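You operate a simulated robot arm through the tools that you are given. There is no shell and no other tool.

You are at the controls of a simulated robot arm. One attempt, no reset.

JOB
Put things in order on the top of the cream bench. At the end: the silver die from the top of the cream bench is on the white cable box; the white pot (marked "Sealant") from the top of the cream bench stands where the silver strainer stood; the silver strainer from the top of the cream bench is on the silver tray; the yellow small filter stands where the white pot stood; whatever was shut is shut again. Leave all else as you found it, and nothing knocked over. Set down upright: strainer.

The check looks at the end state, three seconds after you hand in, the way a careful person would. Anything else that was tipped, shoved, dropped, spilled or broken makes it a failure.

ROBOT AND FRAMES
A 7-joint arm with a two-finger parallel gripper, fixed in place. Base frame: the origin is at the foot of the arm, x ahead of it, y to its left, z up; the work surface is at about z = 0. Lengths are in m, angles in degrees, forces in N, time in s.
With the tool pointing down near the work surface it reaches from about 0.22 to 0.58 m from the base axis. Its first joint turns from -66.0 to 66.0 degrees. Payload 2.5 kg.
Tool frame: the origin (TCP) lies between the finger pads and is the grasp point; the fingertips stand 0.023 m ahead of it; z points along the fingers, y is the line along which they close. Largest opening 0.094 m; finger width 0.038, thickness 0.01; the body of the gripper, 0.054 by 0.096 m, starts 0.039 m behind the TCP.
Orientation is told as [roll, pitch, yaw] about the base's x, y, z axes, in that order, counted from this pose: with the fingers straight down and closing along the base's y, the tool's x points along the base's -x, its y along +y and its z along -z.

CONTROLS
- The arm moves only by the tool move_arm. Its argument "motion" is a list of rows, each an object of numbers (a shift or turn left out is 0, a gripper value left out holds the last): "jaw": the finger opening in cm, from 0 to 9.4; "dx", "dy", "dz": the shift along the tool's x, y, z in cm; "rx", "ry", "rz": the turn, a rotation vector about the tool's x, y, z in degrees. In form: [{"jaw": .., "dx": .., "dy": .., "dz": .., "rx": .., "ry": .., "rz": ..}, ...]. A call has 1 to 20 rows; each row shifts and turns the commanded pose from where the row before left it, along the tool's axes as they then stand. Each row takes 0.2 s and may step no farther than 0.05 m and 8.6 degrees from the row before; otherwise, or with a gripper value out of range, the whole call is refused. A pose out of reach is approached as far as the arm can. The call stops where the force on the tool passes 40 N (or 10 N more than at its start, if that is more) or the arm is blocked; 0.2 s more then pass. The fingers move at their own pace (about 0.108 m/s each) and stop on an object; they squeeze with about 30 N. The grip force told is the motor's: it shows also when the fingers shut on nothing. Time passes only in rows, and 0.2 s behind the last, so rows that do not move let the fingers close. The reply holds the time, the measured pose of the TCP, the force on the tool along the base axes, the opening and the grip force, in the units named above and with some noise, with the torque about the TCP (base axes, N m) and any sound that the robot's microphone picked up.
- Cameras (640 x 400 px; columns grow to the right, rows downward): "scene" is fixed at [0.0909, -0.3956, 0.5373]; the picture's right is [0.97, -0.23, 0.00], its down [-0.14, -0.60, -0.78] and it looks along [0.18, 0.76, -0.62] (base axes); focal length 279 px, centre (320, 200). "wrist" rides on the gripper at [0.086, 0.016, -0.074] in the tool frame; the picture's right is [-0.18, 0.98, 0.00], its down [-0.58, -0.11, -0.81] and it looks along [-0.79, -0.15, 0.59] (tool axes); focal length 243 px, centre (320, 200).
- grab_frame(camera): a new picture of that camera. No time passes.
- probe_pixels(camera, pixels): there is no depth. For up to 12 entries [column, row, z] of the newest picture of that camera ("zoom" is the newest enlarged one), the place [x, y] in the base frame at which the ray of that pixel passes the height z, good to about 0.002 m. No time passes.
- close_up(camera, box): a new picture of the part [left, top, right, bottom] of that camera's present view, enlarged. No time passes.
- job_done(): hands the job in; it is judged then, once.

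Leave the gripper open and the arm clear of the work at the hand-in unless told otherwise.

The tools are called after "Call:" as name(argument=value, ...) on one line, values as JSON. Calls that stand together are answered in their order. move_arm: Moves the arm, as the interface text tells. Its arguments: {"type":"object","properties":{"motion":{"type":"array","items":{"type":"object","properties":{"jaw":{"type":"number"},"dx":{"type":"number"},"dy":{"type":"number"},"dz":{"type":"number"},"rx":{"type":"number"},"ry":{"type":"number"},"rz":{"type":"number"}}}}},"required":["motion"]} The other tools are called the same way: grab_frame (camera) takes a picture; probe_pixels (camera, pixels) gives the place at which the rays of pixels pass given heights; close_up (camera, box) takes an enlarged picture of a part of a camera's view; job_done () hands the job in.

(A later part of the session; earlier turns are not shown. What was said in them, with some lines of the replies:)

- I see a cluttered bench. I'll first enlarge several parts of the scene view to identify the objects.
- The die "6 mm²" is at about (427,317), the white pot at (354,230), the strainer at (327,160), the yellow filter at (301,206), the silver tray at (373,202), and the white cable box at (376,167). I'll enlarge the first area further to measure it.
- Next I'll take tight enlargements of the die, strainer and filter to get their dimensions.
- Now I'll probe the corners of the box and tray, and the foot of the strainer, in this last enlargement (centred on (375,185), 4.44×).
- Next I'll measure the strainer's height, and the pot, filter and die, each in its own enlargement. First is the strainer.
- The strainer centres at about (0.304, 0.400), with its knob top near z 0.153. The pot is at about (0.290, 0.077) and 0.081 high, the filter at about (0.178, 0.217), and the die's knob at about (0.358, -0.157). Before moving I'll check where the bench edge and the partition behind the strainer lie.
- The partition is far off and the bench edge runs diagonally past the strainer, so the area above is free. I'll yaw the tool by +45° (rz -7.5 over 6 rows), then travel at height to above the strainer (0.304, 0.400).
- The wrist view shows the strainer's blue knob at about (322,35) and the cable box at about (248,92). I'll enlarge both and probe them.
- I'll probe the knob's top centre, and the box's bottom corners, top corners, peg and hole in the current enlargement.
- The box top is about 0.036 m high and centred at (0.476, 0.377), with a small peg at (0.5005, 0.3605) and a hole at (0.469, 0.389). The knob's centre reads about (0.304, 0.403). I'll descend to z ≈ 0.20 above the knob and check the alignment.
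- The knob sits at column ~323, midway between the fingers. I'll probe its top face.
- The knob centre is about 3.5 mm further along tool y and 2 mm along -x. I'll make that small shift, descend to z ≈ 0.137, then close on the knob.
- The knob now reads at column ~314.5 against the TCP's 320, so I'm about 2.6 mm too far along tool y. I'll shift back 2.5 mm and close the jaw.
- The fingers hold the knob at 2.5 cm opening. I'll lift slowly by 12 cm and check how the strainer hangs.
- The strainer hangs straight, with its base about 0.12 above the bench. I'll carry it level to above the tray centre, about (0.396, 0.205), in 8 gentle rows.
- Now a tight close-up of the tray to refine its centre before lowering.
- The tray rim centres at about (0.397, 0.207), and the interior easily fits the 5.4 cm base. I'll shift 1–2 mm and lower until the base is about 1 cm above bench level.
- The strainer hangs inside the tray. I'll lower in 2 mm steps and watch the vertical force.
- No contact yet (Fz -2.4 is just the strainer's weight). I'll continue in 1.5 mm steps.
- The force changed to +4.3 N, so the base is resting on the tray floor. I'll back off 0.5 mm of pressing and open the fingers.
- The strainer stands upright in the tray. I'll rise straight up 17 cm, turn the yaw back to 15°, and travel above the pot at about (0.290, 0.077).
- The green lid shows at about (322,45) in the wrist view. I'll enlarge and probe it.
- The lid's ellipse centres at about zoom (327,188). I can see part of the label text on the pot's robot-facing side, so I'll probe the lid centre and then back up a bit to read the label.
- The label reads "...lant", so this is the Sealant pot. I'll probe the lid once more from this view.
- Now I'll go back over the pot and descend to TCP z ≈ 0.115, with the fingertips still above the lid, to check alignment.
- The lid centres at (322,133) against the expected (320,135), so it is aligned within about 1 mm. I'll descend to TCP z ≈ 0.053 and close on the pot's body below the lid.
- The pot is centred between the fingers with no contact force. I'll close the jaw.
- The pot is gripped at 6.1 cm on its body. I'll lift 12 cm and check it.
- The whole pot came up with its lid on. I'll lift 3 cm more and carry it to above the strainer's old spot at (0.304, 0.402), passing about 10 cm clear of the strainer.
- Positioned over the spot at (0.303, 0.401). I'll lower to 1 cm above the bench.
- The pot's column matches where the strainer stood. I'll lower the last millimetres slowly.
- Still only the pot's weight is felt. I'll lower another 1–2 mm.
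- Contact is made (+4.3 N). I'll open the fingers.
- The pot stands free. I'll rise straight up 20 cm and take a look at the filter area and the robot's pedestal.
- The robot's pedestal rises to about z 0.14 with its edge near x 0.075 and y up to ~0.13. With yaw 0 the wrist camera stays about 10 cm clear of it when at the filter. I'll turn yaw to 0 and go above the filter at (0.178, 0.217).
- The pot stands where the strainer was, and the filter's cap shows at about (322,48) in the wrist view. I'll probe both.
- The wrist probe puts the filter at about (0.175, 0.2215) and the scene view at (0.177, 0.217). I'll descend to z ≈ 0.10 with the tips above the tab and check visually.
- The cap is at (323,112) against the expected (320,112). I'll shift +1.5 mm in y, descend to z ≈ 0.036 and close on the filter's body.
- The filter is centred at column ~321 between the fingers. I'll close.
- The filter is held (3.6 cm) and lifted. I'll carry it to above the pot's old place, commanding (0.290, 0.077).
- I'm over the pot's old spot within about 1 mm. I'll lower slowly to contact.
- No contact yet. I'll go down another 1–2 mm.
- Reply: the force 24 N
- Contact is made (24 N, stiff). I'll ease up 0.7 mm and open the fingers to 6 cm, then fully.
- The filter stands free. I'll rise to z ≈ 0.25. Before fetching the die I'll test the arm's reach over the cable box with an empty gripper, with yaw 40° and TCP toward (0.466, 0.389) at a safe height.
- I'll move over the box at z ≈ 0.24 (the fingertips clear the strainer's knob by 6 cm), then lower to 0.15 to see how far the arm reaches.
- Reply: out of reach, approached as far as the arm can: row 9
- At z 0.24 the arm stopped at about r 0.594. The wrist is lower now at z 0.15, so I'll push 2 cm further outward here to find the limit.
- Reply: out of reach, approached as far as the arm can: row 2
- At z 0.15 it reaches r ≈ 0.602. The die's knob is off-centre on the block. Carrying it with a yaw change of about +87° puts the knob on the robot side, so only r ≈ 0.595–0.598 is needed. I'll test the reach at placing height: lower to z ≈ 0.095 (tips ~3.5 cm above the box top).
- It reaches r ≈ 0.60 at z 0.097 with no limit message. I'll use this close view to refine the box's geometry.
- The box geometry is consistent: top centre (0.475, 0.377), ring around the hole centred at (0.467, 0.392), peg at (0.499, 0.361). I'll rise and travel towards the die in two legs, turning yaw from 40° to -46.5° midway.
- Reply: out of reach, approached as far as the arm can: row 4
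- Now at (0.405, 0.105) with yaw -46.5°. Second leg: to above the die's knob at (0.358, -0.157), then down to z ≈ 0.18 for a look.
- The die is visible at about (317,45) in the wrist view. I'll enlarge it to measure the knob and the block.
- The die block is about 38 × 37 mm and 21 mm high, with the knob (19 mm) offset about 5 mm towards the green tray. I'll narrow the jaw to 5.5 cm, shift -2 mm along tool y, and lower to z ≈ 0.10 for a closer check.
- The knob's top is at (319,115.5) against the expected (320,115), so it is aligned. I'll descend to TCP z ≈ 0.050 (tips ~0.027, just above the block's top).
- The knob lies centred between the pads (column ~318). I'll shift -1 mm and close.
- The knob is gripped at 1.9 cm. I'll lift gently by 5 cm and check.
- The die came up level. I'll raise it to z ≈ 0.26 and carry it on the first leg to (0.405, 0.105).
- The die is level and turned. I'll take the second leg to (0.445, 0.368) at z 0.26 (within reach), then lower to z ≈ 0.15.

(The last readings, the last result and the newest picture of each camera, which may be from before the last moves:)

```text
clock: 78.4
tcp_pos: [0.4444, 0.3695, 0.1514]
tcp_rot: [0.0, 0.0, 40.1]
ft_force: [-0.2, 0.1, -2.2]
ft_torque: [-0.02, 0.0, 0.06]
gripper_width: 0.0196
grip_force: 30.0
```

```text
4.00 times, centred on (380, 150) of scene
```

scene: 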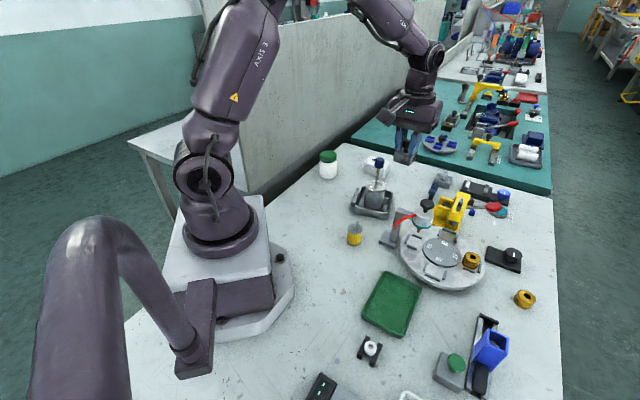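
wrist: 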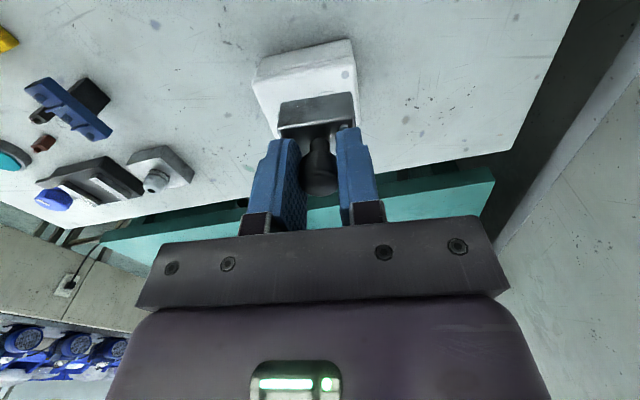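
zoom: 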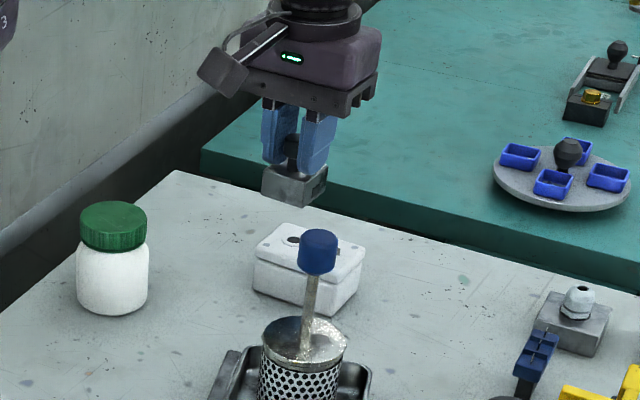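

I'll move 1.9 cm outward so the die is above its place on the box, lower to about 1 cm above the box top, and look.

Call:
move_arm(motion=[{"dx": -0.94}, {"dx": -0.94}, {}, {"dz": 2}, {"dz": 2}, {"dz": 1.2}, {}, {}])

Call:
grab_frame(camera="wrist")

Call:
close_up(camera="wrist", box=[220, 20, 400, 180])

Call:
close_up(camera="scene", box=[340, 110, 410, 200])

```text
clock: 80.2
tcp_pos: [0.4598, 0.3805, 0.0976]
tcp_rot: [0.0, 0.0, 40.0]
ft_force: [0.1, 0.2, -2.5]
ft_torque: [-0.05, 0.0, 0.0]
gripper_width: 0.0195
grip_force: 29.7
```

```text
taken
```

wrist: 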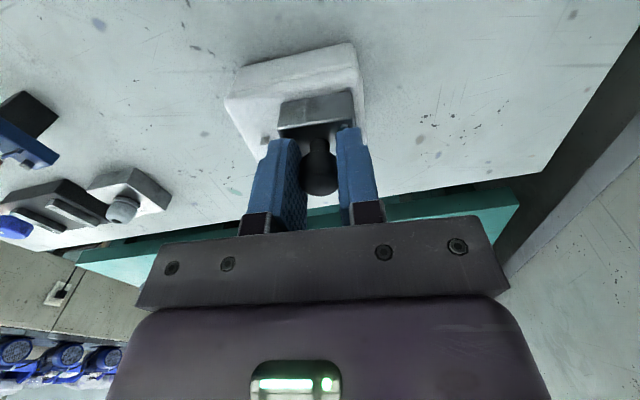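

```text
2.50 times, centred on (310, 100) of wrist
```

zoom: 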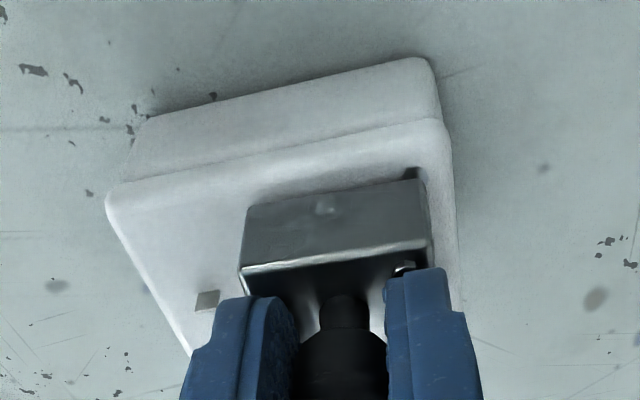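

```text
4.44 times, centred on (375, 155) of scene
```

zoom: 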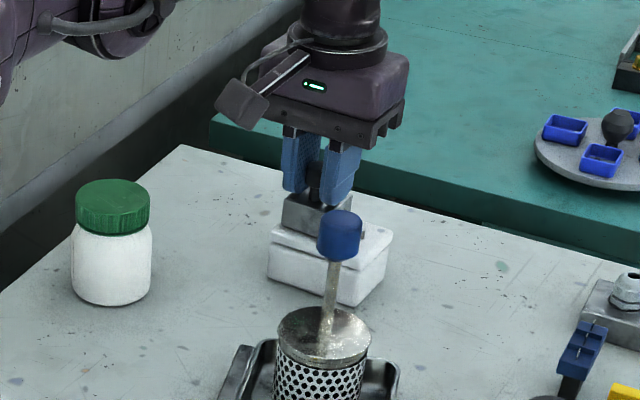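

The die hovers above the box. I'll probe its near lower edge corners and the box's near edge to verify placement.

Call:
close_up(camera="wrist", box=[220, 20, 400, 180])

Call:
probe_pixels(camera="zoom", pixels=[[247, 207, 0.0475], [418, 180, 0.0475], [240, 268, 0.0685], [430, 240, 0.0685], [108, 190, 0.037], [440, 122, 0.037], [207, 300, 0.04], [192, 350, 0.037]])

```text
2.50 times, centred on (310, 100) of wrist
```

zoom: 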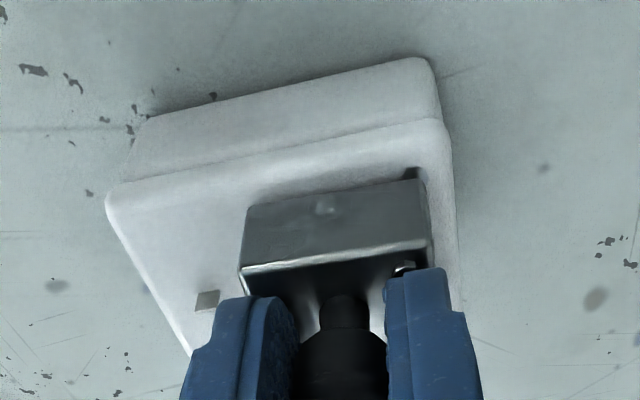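

```text
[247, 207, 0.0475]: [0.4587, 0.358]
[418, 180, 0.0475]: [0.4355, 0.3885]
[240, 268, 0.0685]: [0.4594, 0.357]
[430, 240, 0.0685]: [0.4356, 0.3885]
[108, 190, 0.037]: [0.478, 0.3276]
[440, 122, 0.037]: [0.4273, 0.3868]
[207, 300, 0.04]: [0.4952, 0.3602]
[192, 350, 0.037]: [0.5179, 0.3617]
```

The die's footprint is entirely over the box top, but 4–5 mm from two edges. I'll shift 2.5 mm outward and 2.5 mm towards the box middle, then lower to just above the surface.

Call:
move_arm(motion=[{"dx": -0.25, "dy": -0.25}, {"dz": 0.4}, {"dz": 0.3}, {}])

Call:
move_arm(motion=[{"dz": 0.1}, {"dz": 0.1}, {}])

```text
clock: 81.2
tcp_pos: [0.4646, 0.3815, 0.0939]
tcp_rot: [0.0, -0.5, 40.1]
ft_force: [-2.6, -2.0, 27.2]
ft_torque: [-0.14, -0.09, -0.01]
gripper_width: 0.0199
grip_force: 30.1
```

```text
clock: 82.0
tcp_pos: [0.4647, 0.3819, 0.0927]
tcp_rot: [0.0, -0.5, 40.0]
ft_force: [-1.7, 1.8, 29.8]
ft_torque: [0.0, 0.05, 0.04]
gripper_width: 0.0193
grip_force: 30.2
```

There's already contact (about 28 N) at z ≈ 0.093, a bit higher than expected. I'll stop and look before doing anything.

Call:
close_up(camera="wrist", box=[220, 20, 400, 180])

Call:
close_up(camera="scene", box=[345, 135, 405, 185])

```text
2.50 times, centred on (310, 100) of wrist
```

zoom: 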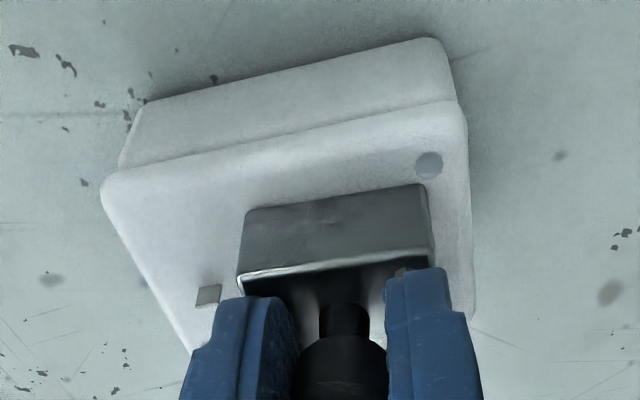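

```text
8.00 times, centred on (375, 160) of scene
```

zoom: 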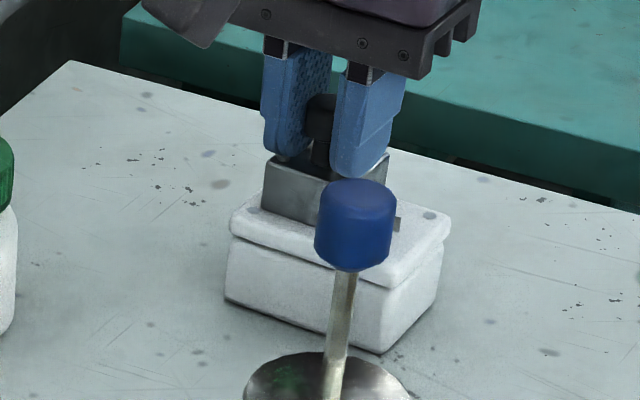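

The die looks to be sitting flat on the box. I'll ease the pressing off by 2 mm and read the force.

Call:
move_arm(motion=[{"dz": -0.1}, {"dz": -0.1}, {}])

Call:
close_up(camera="scene", box=[345, 135, 405, 185])

```text
clock: 82.8
tcp_pos: [0.4645, 0.3809, 0.0934]
tcp_rot: [-0.1, -0.5, 40.0]
ft_force: [4.9, 5.5, 19.5]
ft_torque: [0.36, -0.29, 0.03]
gripper_width: 0.0193
grip_force: 29.8
```

```text
8.00 times, centred on (375, 160) of scene
```

zoom: 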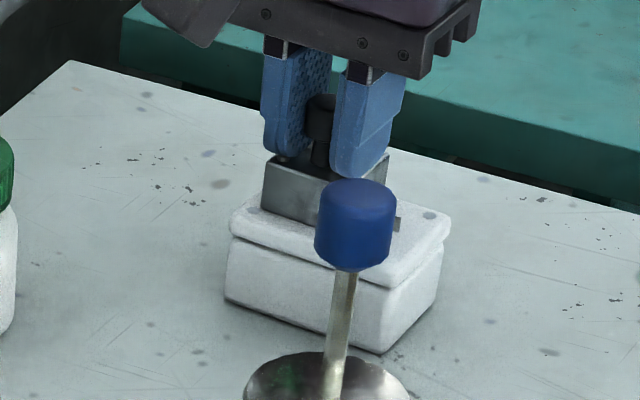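

Still 19.5 N downward. I'll ease a further 1 mm.

Call:
move_arm(motion=[{"dz": -0.1}, {}])

```text
clock: 83.4
tcp_pos: [0.4639, 0.3796, 0.0932]
tcp_rot: [0.1, -0.2, 40.1]
ft_force: [3.7, 2.6, 18.5]
ft_torque: [0.3, -0.39, -0.02]
gripper_width: 0.0196
grip_force: 30.3
```

Call:
move_arm(motion=[{"dz": -0.1}, {}])

Call:
close_up(camera="wrist", box=[220, 20, 400, 180])

```text
clock: 84.0
tcp_pos: [0.4635, 0.3796, 0.0929]
tcp_rot: [-0.1, -0.1, 40.0]
ft_force: [5.2, 1.1, 14.2]
ft_torque: [0.29, -0.43, -0.03]
gripper_width: 0.0193
grip_force: 29.9
```

```text
2.50 times, centred on (310, 100) of wrist
```

zoom: 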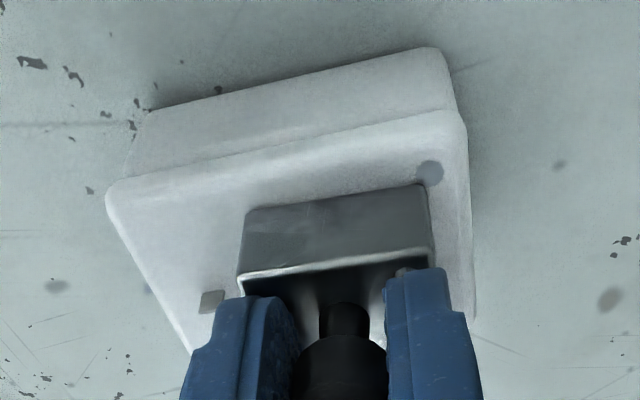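

The force is falling gradually (14 N). I'll continue easing up in 1 mm steps until the load is near zero.

Call:
move_arm(motion=[{"dz": -0.1}, {}])

```text
clock: 84.6
tcp_pos: [0.4633, 0.3803, 0.0932]
tcp_rot: [-0.1, 0.0, 40.0]
ft_force: [0.6, 0.1, 9.5]
ft_torque: [0.12, -0.25, -0.05]
gripper_width: 0.0197
grip_force: 30.1
```

Call:
move_arm(motion=[{"dz": -0.08}, {}])

Call:
close_up(camera="wrist", box=[220, 20, 400, 180])

Call:
close_up(camera="scene", box=[345, 135, 405, 185])

```text
clock: 85.2
tcp_pos: [0.4631, 0.3801, 0.0926]
tcp_rot: [-0.1, 0.1, 40.0]
ft_force: [0.0, -0.5, 2.8]
ft_torque: [0.1, -0.18, -0.04]
gripper_width: 0.0197
grip_force: 30.5
```

```text
2.50 times, centred on (310, 100) of wrist
```

zoom: 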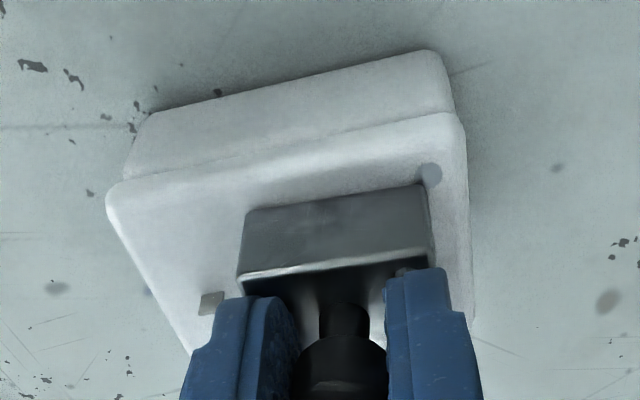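

```text
8.00 times, centred on (375, 160) of scene
```

zoom: 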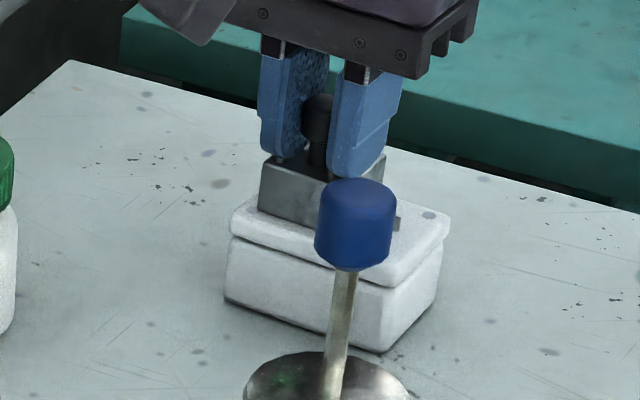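

Now the load is just about 5 N above hanging weight, and the die's bottom edge runs parallel to the box lid, resting on it. I'll open the fingers gently.

Call:
move_arm(motion=[{"jaw": 2.4}, {"jaw": 3}, {"jaw": 4}, {"jaw": 5.5}, {}])

Call:
close_up(camera="wrist", box=[220, 20, 400, 220])

Call:
close_up(camera="scene", box=[345, 135, 405, 185])

```text
clock: 86.4
tcp_pos: [0.4638, 0.3798, 0.0949]
tcp_rot: [0.0, -0.1, 40.0]
ft_force: [0.5, 0.6, -0.2]
ft_torque: [0.0, -0.02, -0.01]
gripper_width: 0.0548
grip_force: 0.0
```

```text
2.00 times, centred on (310, 120) of wrist
```

zoom: 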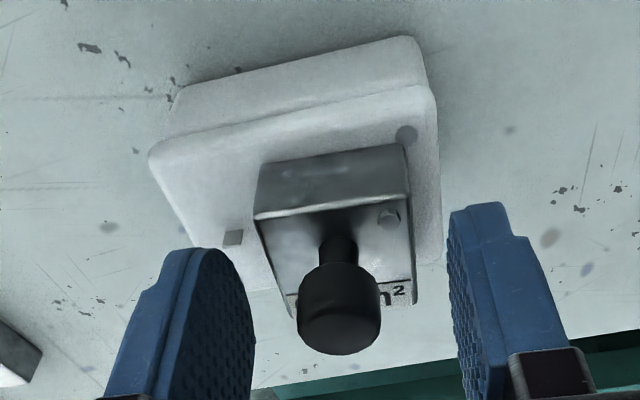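

```text
8.00 times, centred on (375, 160) of scene
```

zoom: 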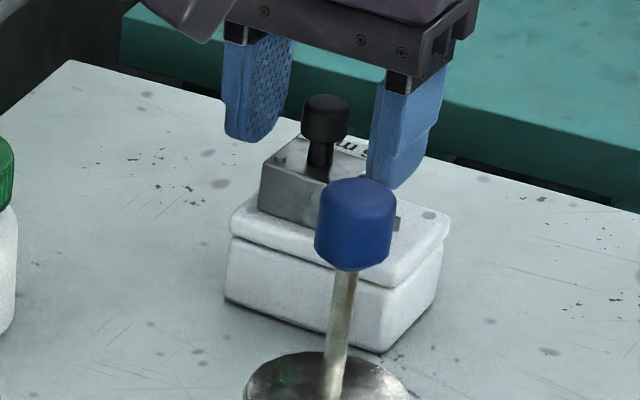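

The die stands level on the box. I'll rise 5.5 cm straight up, draw inward 4 cm, and rise further to clear the work.

Call:
move_arm(motion=[{"dz": -1}, {"dz": -2}, {"dz": -3}, {"dx": 2}, {"dx": 3}, {"dz": -4}, {"dz": -4}, {"dz": -4}, {}])

Call:
grab_frame(camera="wrist")

Call:
grab_frame(camera="scene")

Call:
close_up(camera="scene", box=[290, 130, 410, 260])

```text
clock: 88.4
tcp_pos: [0.4256, 0.3479, 0.2748]
tcp_rot: [0.0, 0.1, 40.1]
ft_force: [0.4, 0.2, 0.0]
ft_torque: [0.0, 0.05, 0.0]
gripper_width: 0.0551
grip_force: 0.1
```

```text
taken
```

wrist: 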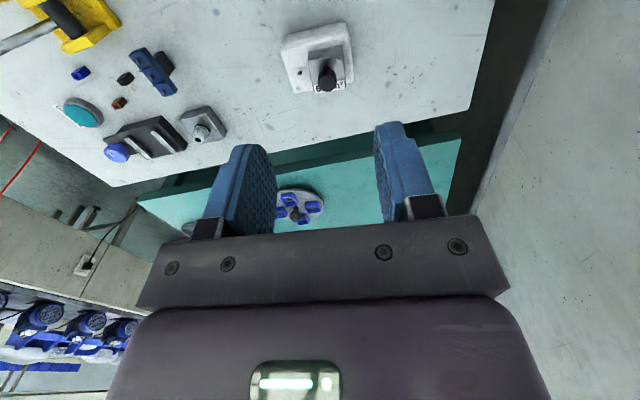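

```text
taken
```

scene: 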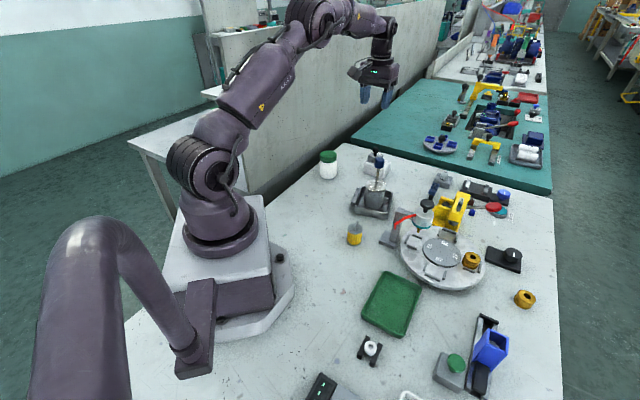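

```text
3.08 times, centred on (350, 195) of scene
```

zoom: 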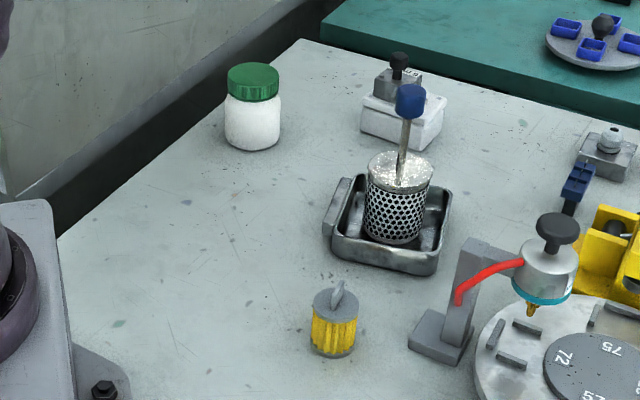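

All four items look placed. I'll verify positions with probes and closer looks at the tray, the filter and the box.

Call:
close_up(camera="scene", box=[345, 145, 405, 225])

Call:
close_up(camera="scene", box=[330, 205, 390, 255])

Call:
probe_pixels(camera="zoom", pixels=[[276, 318, 0], [217, 280, 0], [331, 280, 0], [275, 160, 0.045]])

Call:
close_up(camera="wrist", box=[270, 15, 370, 105])

Call:
probe_pixels(camera="zoom", pixels=[[95, 125, 0], [352, 40, 0], [100, 135, 0.04], [335, 75, 0.04], [150, 350, 0.04]])

```text
5.00 times, centred on (375, 185) of scene
```

zoom: 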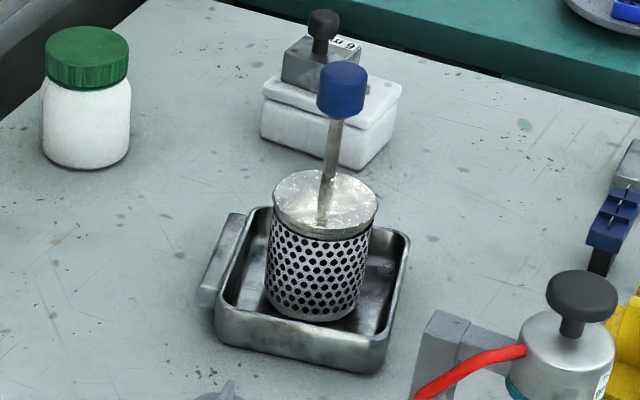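

```text
8.00 times, centred on (360, 230) of scene
```

zoom: 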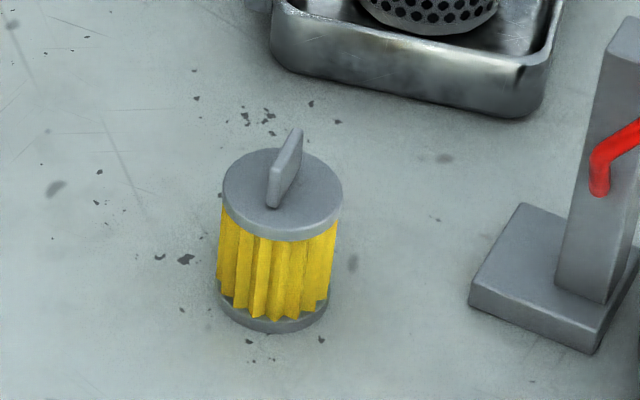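

```text
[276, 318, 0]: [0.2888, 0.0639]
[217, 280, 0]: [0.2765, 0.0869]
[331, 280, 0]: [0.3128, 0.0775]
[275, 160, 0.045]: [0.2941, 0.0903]
```

```text
4.44 times, centred on (320, 60) of wrist
```

zoom: 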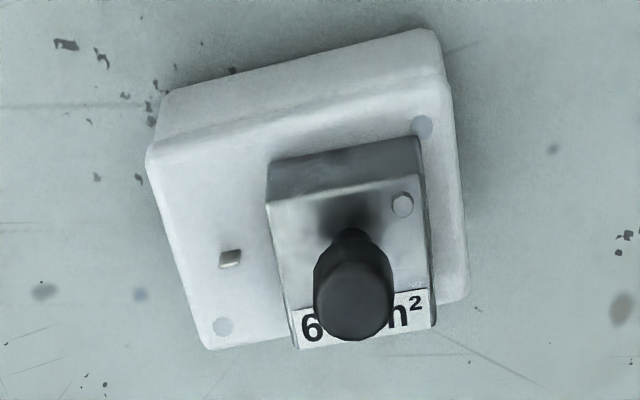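

```text
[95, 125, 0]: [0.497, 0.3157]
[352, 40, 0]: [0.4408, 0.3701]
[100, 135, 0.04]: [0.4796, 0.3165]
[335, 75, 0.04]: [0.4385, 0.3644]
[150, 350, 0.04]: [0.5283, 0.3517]
```

My probe pixels were guessed before seeing the enlargement. I'll redo them on the actual features: in the box picture just taken, the near bottom corners are (163,93) and (430,30).

Call:
probe_pixels(camera="zoom", pixels=[[163, 93, 0], [433, 30, 0], [146, 165, 0.04], [443, 88, 0.04], [467, 298, 0.04], [205, 349, 0.04], [268, 165, 0.042], [417, 138, 0.042], [297, 348, 0.063], [435, 325, 0.063]])

Call:
close_up(camera="scene", box=[330, 205, 390, 255])

Call:
probe_pixels(camera="zoom", pixels=[[274, 333, 0], [218, 298, 0], [328, 298, 0], [282, 195, 0.045], [223, 192, 0.045], [343, 192, 0.045]])

```text
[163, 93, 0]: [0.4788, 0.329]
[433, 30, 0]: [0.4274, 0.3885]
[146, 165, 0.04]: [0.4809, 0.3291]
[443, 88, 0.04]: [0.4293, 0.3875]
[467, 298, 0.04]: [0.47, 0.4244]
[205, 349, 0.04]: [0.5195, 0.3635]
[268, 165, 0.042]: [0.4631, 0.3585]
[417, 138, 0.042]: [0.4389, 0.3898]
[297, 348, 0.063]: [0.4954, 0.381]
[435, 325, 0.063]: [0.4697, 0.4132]
```

```text
8.00 times, centred on (360, 230) of scene
```

zoom: 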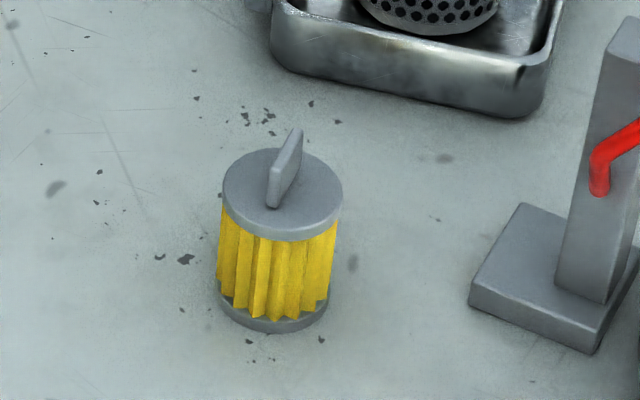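

```text
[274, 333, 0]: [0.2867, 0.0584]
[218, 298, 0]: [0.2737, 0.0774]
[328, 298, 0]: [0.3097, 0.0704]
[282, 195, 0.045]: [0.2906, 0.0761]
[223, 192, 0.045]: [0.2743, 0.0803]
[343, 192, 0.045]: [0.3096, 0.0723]
```

All checks out:
- The filter is centred at about (0.292, 0.075), where the pot stood.
- The box has not moved.
- The die sits fully on the lid.
- The strainer is upright in the tray.

I'll return the arm to its starting pose, clear of the work, with the gripper open.

Call:
move_arm(motion=[{"dz": -2.8}, {"dz": -2.8}, {"dx": 2.657, "dy": -3.167}, {"dx": 2.657, "dy": -3.167}, {"dx": 2.657, "dy": -3.167}, {"dx": 2.657, "dy": -3.167}, {"dx": 2.657, "dy": -3.167}, {"dx": 2.657, "dy": -3.167}, {"rz": 8}, {"rz": 8}, {"rz": 8}, {"rz": 8}, {"rz": 8}, {"jaw": 9.4}, {}, {}])

Call:
grab_frame(camera="scene")

Call:
close_up(camera="scene", box=[290, 130, 410, 260])

Call:
close_up(camera="scene", box=[290, 260, 530, 400])

Call:
close_up(camera="scene", box=[380, 160, 560, 310])

```text
clock: 91.8
tcp_pos: [0.4254, 0.1002, 0.3309]
tcp_rot: [-0.1, 0.1, 0.0]
ft_force: [0.9, 0.2, 0.6]
ft_torque: [0.01, 0.01, 0.05]
gripper_width: 0.094
grip_force: 0.1
```

```text
taken
```

scene: 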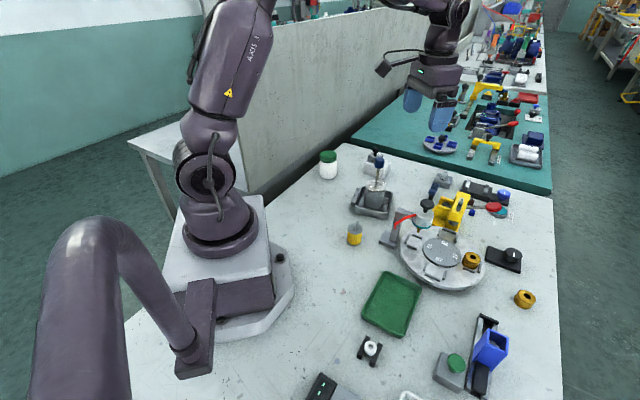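

```text
3.08 times, centred on (350, 195) of scene
```

zoom: 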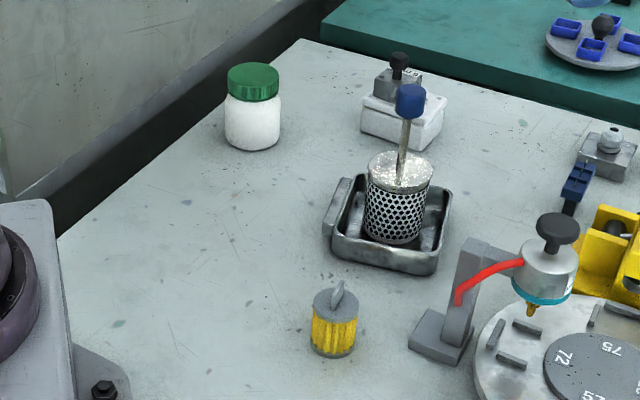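

```text
2.67 times, centred on (410, 330) of scene
```

zoom: 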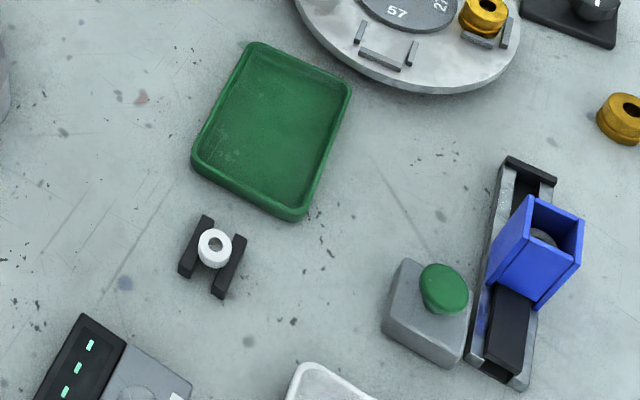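

```text
2.67 times, centred on (470, 235) of scene
```

zoom: 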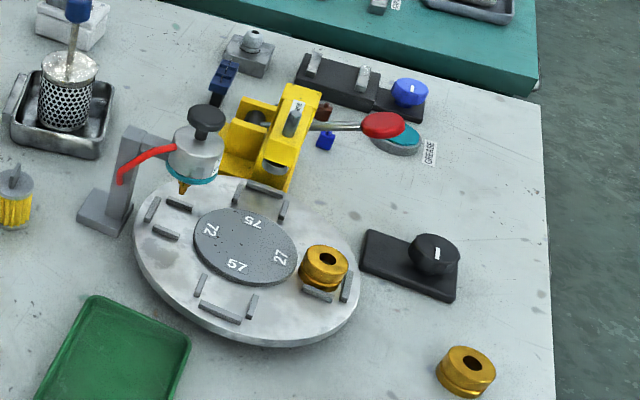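

Everything is in its required place:
- The die is on the cable box.
- The pot stands at the strainer's old spot.
- The strainer is upright in the silver tray.
- The filter stands at the pot's old spot.

All other items match the first pictures, and nothing was opened. The arm is back at its starting pose with the gripper open, so I'm handing in.

Call:
job_done()

```text
The job is handed in.
```

I've moved all four items and handed the job in; I don't have the result of the check yet.

- **Die:** it sits level on the white cable box, fully on the lid and clear of the small peg. It met the box harder than I planned, at about 30 N. The box's measured position did not change, and I eased the load off before letting go.
- **Pot ("Sealant"):** it stands where the strainer stood, within a few millimetres, with its lid on.
- **Strainer:** it stands upright inside the silver tray.
- **Filter:** it stands where the pot stood, within about 3 mm.

I opened nothing, so there was nothing to shut again. The last pictures show the other items where they were at the start. The arm is back at its starting pose with the gripper open.
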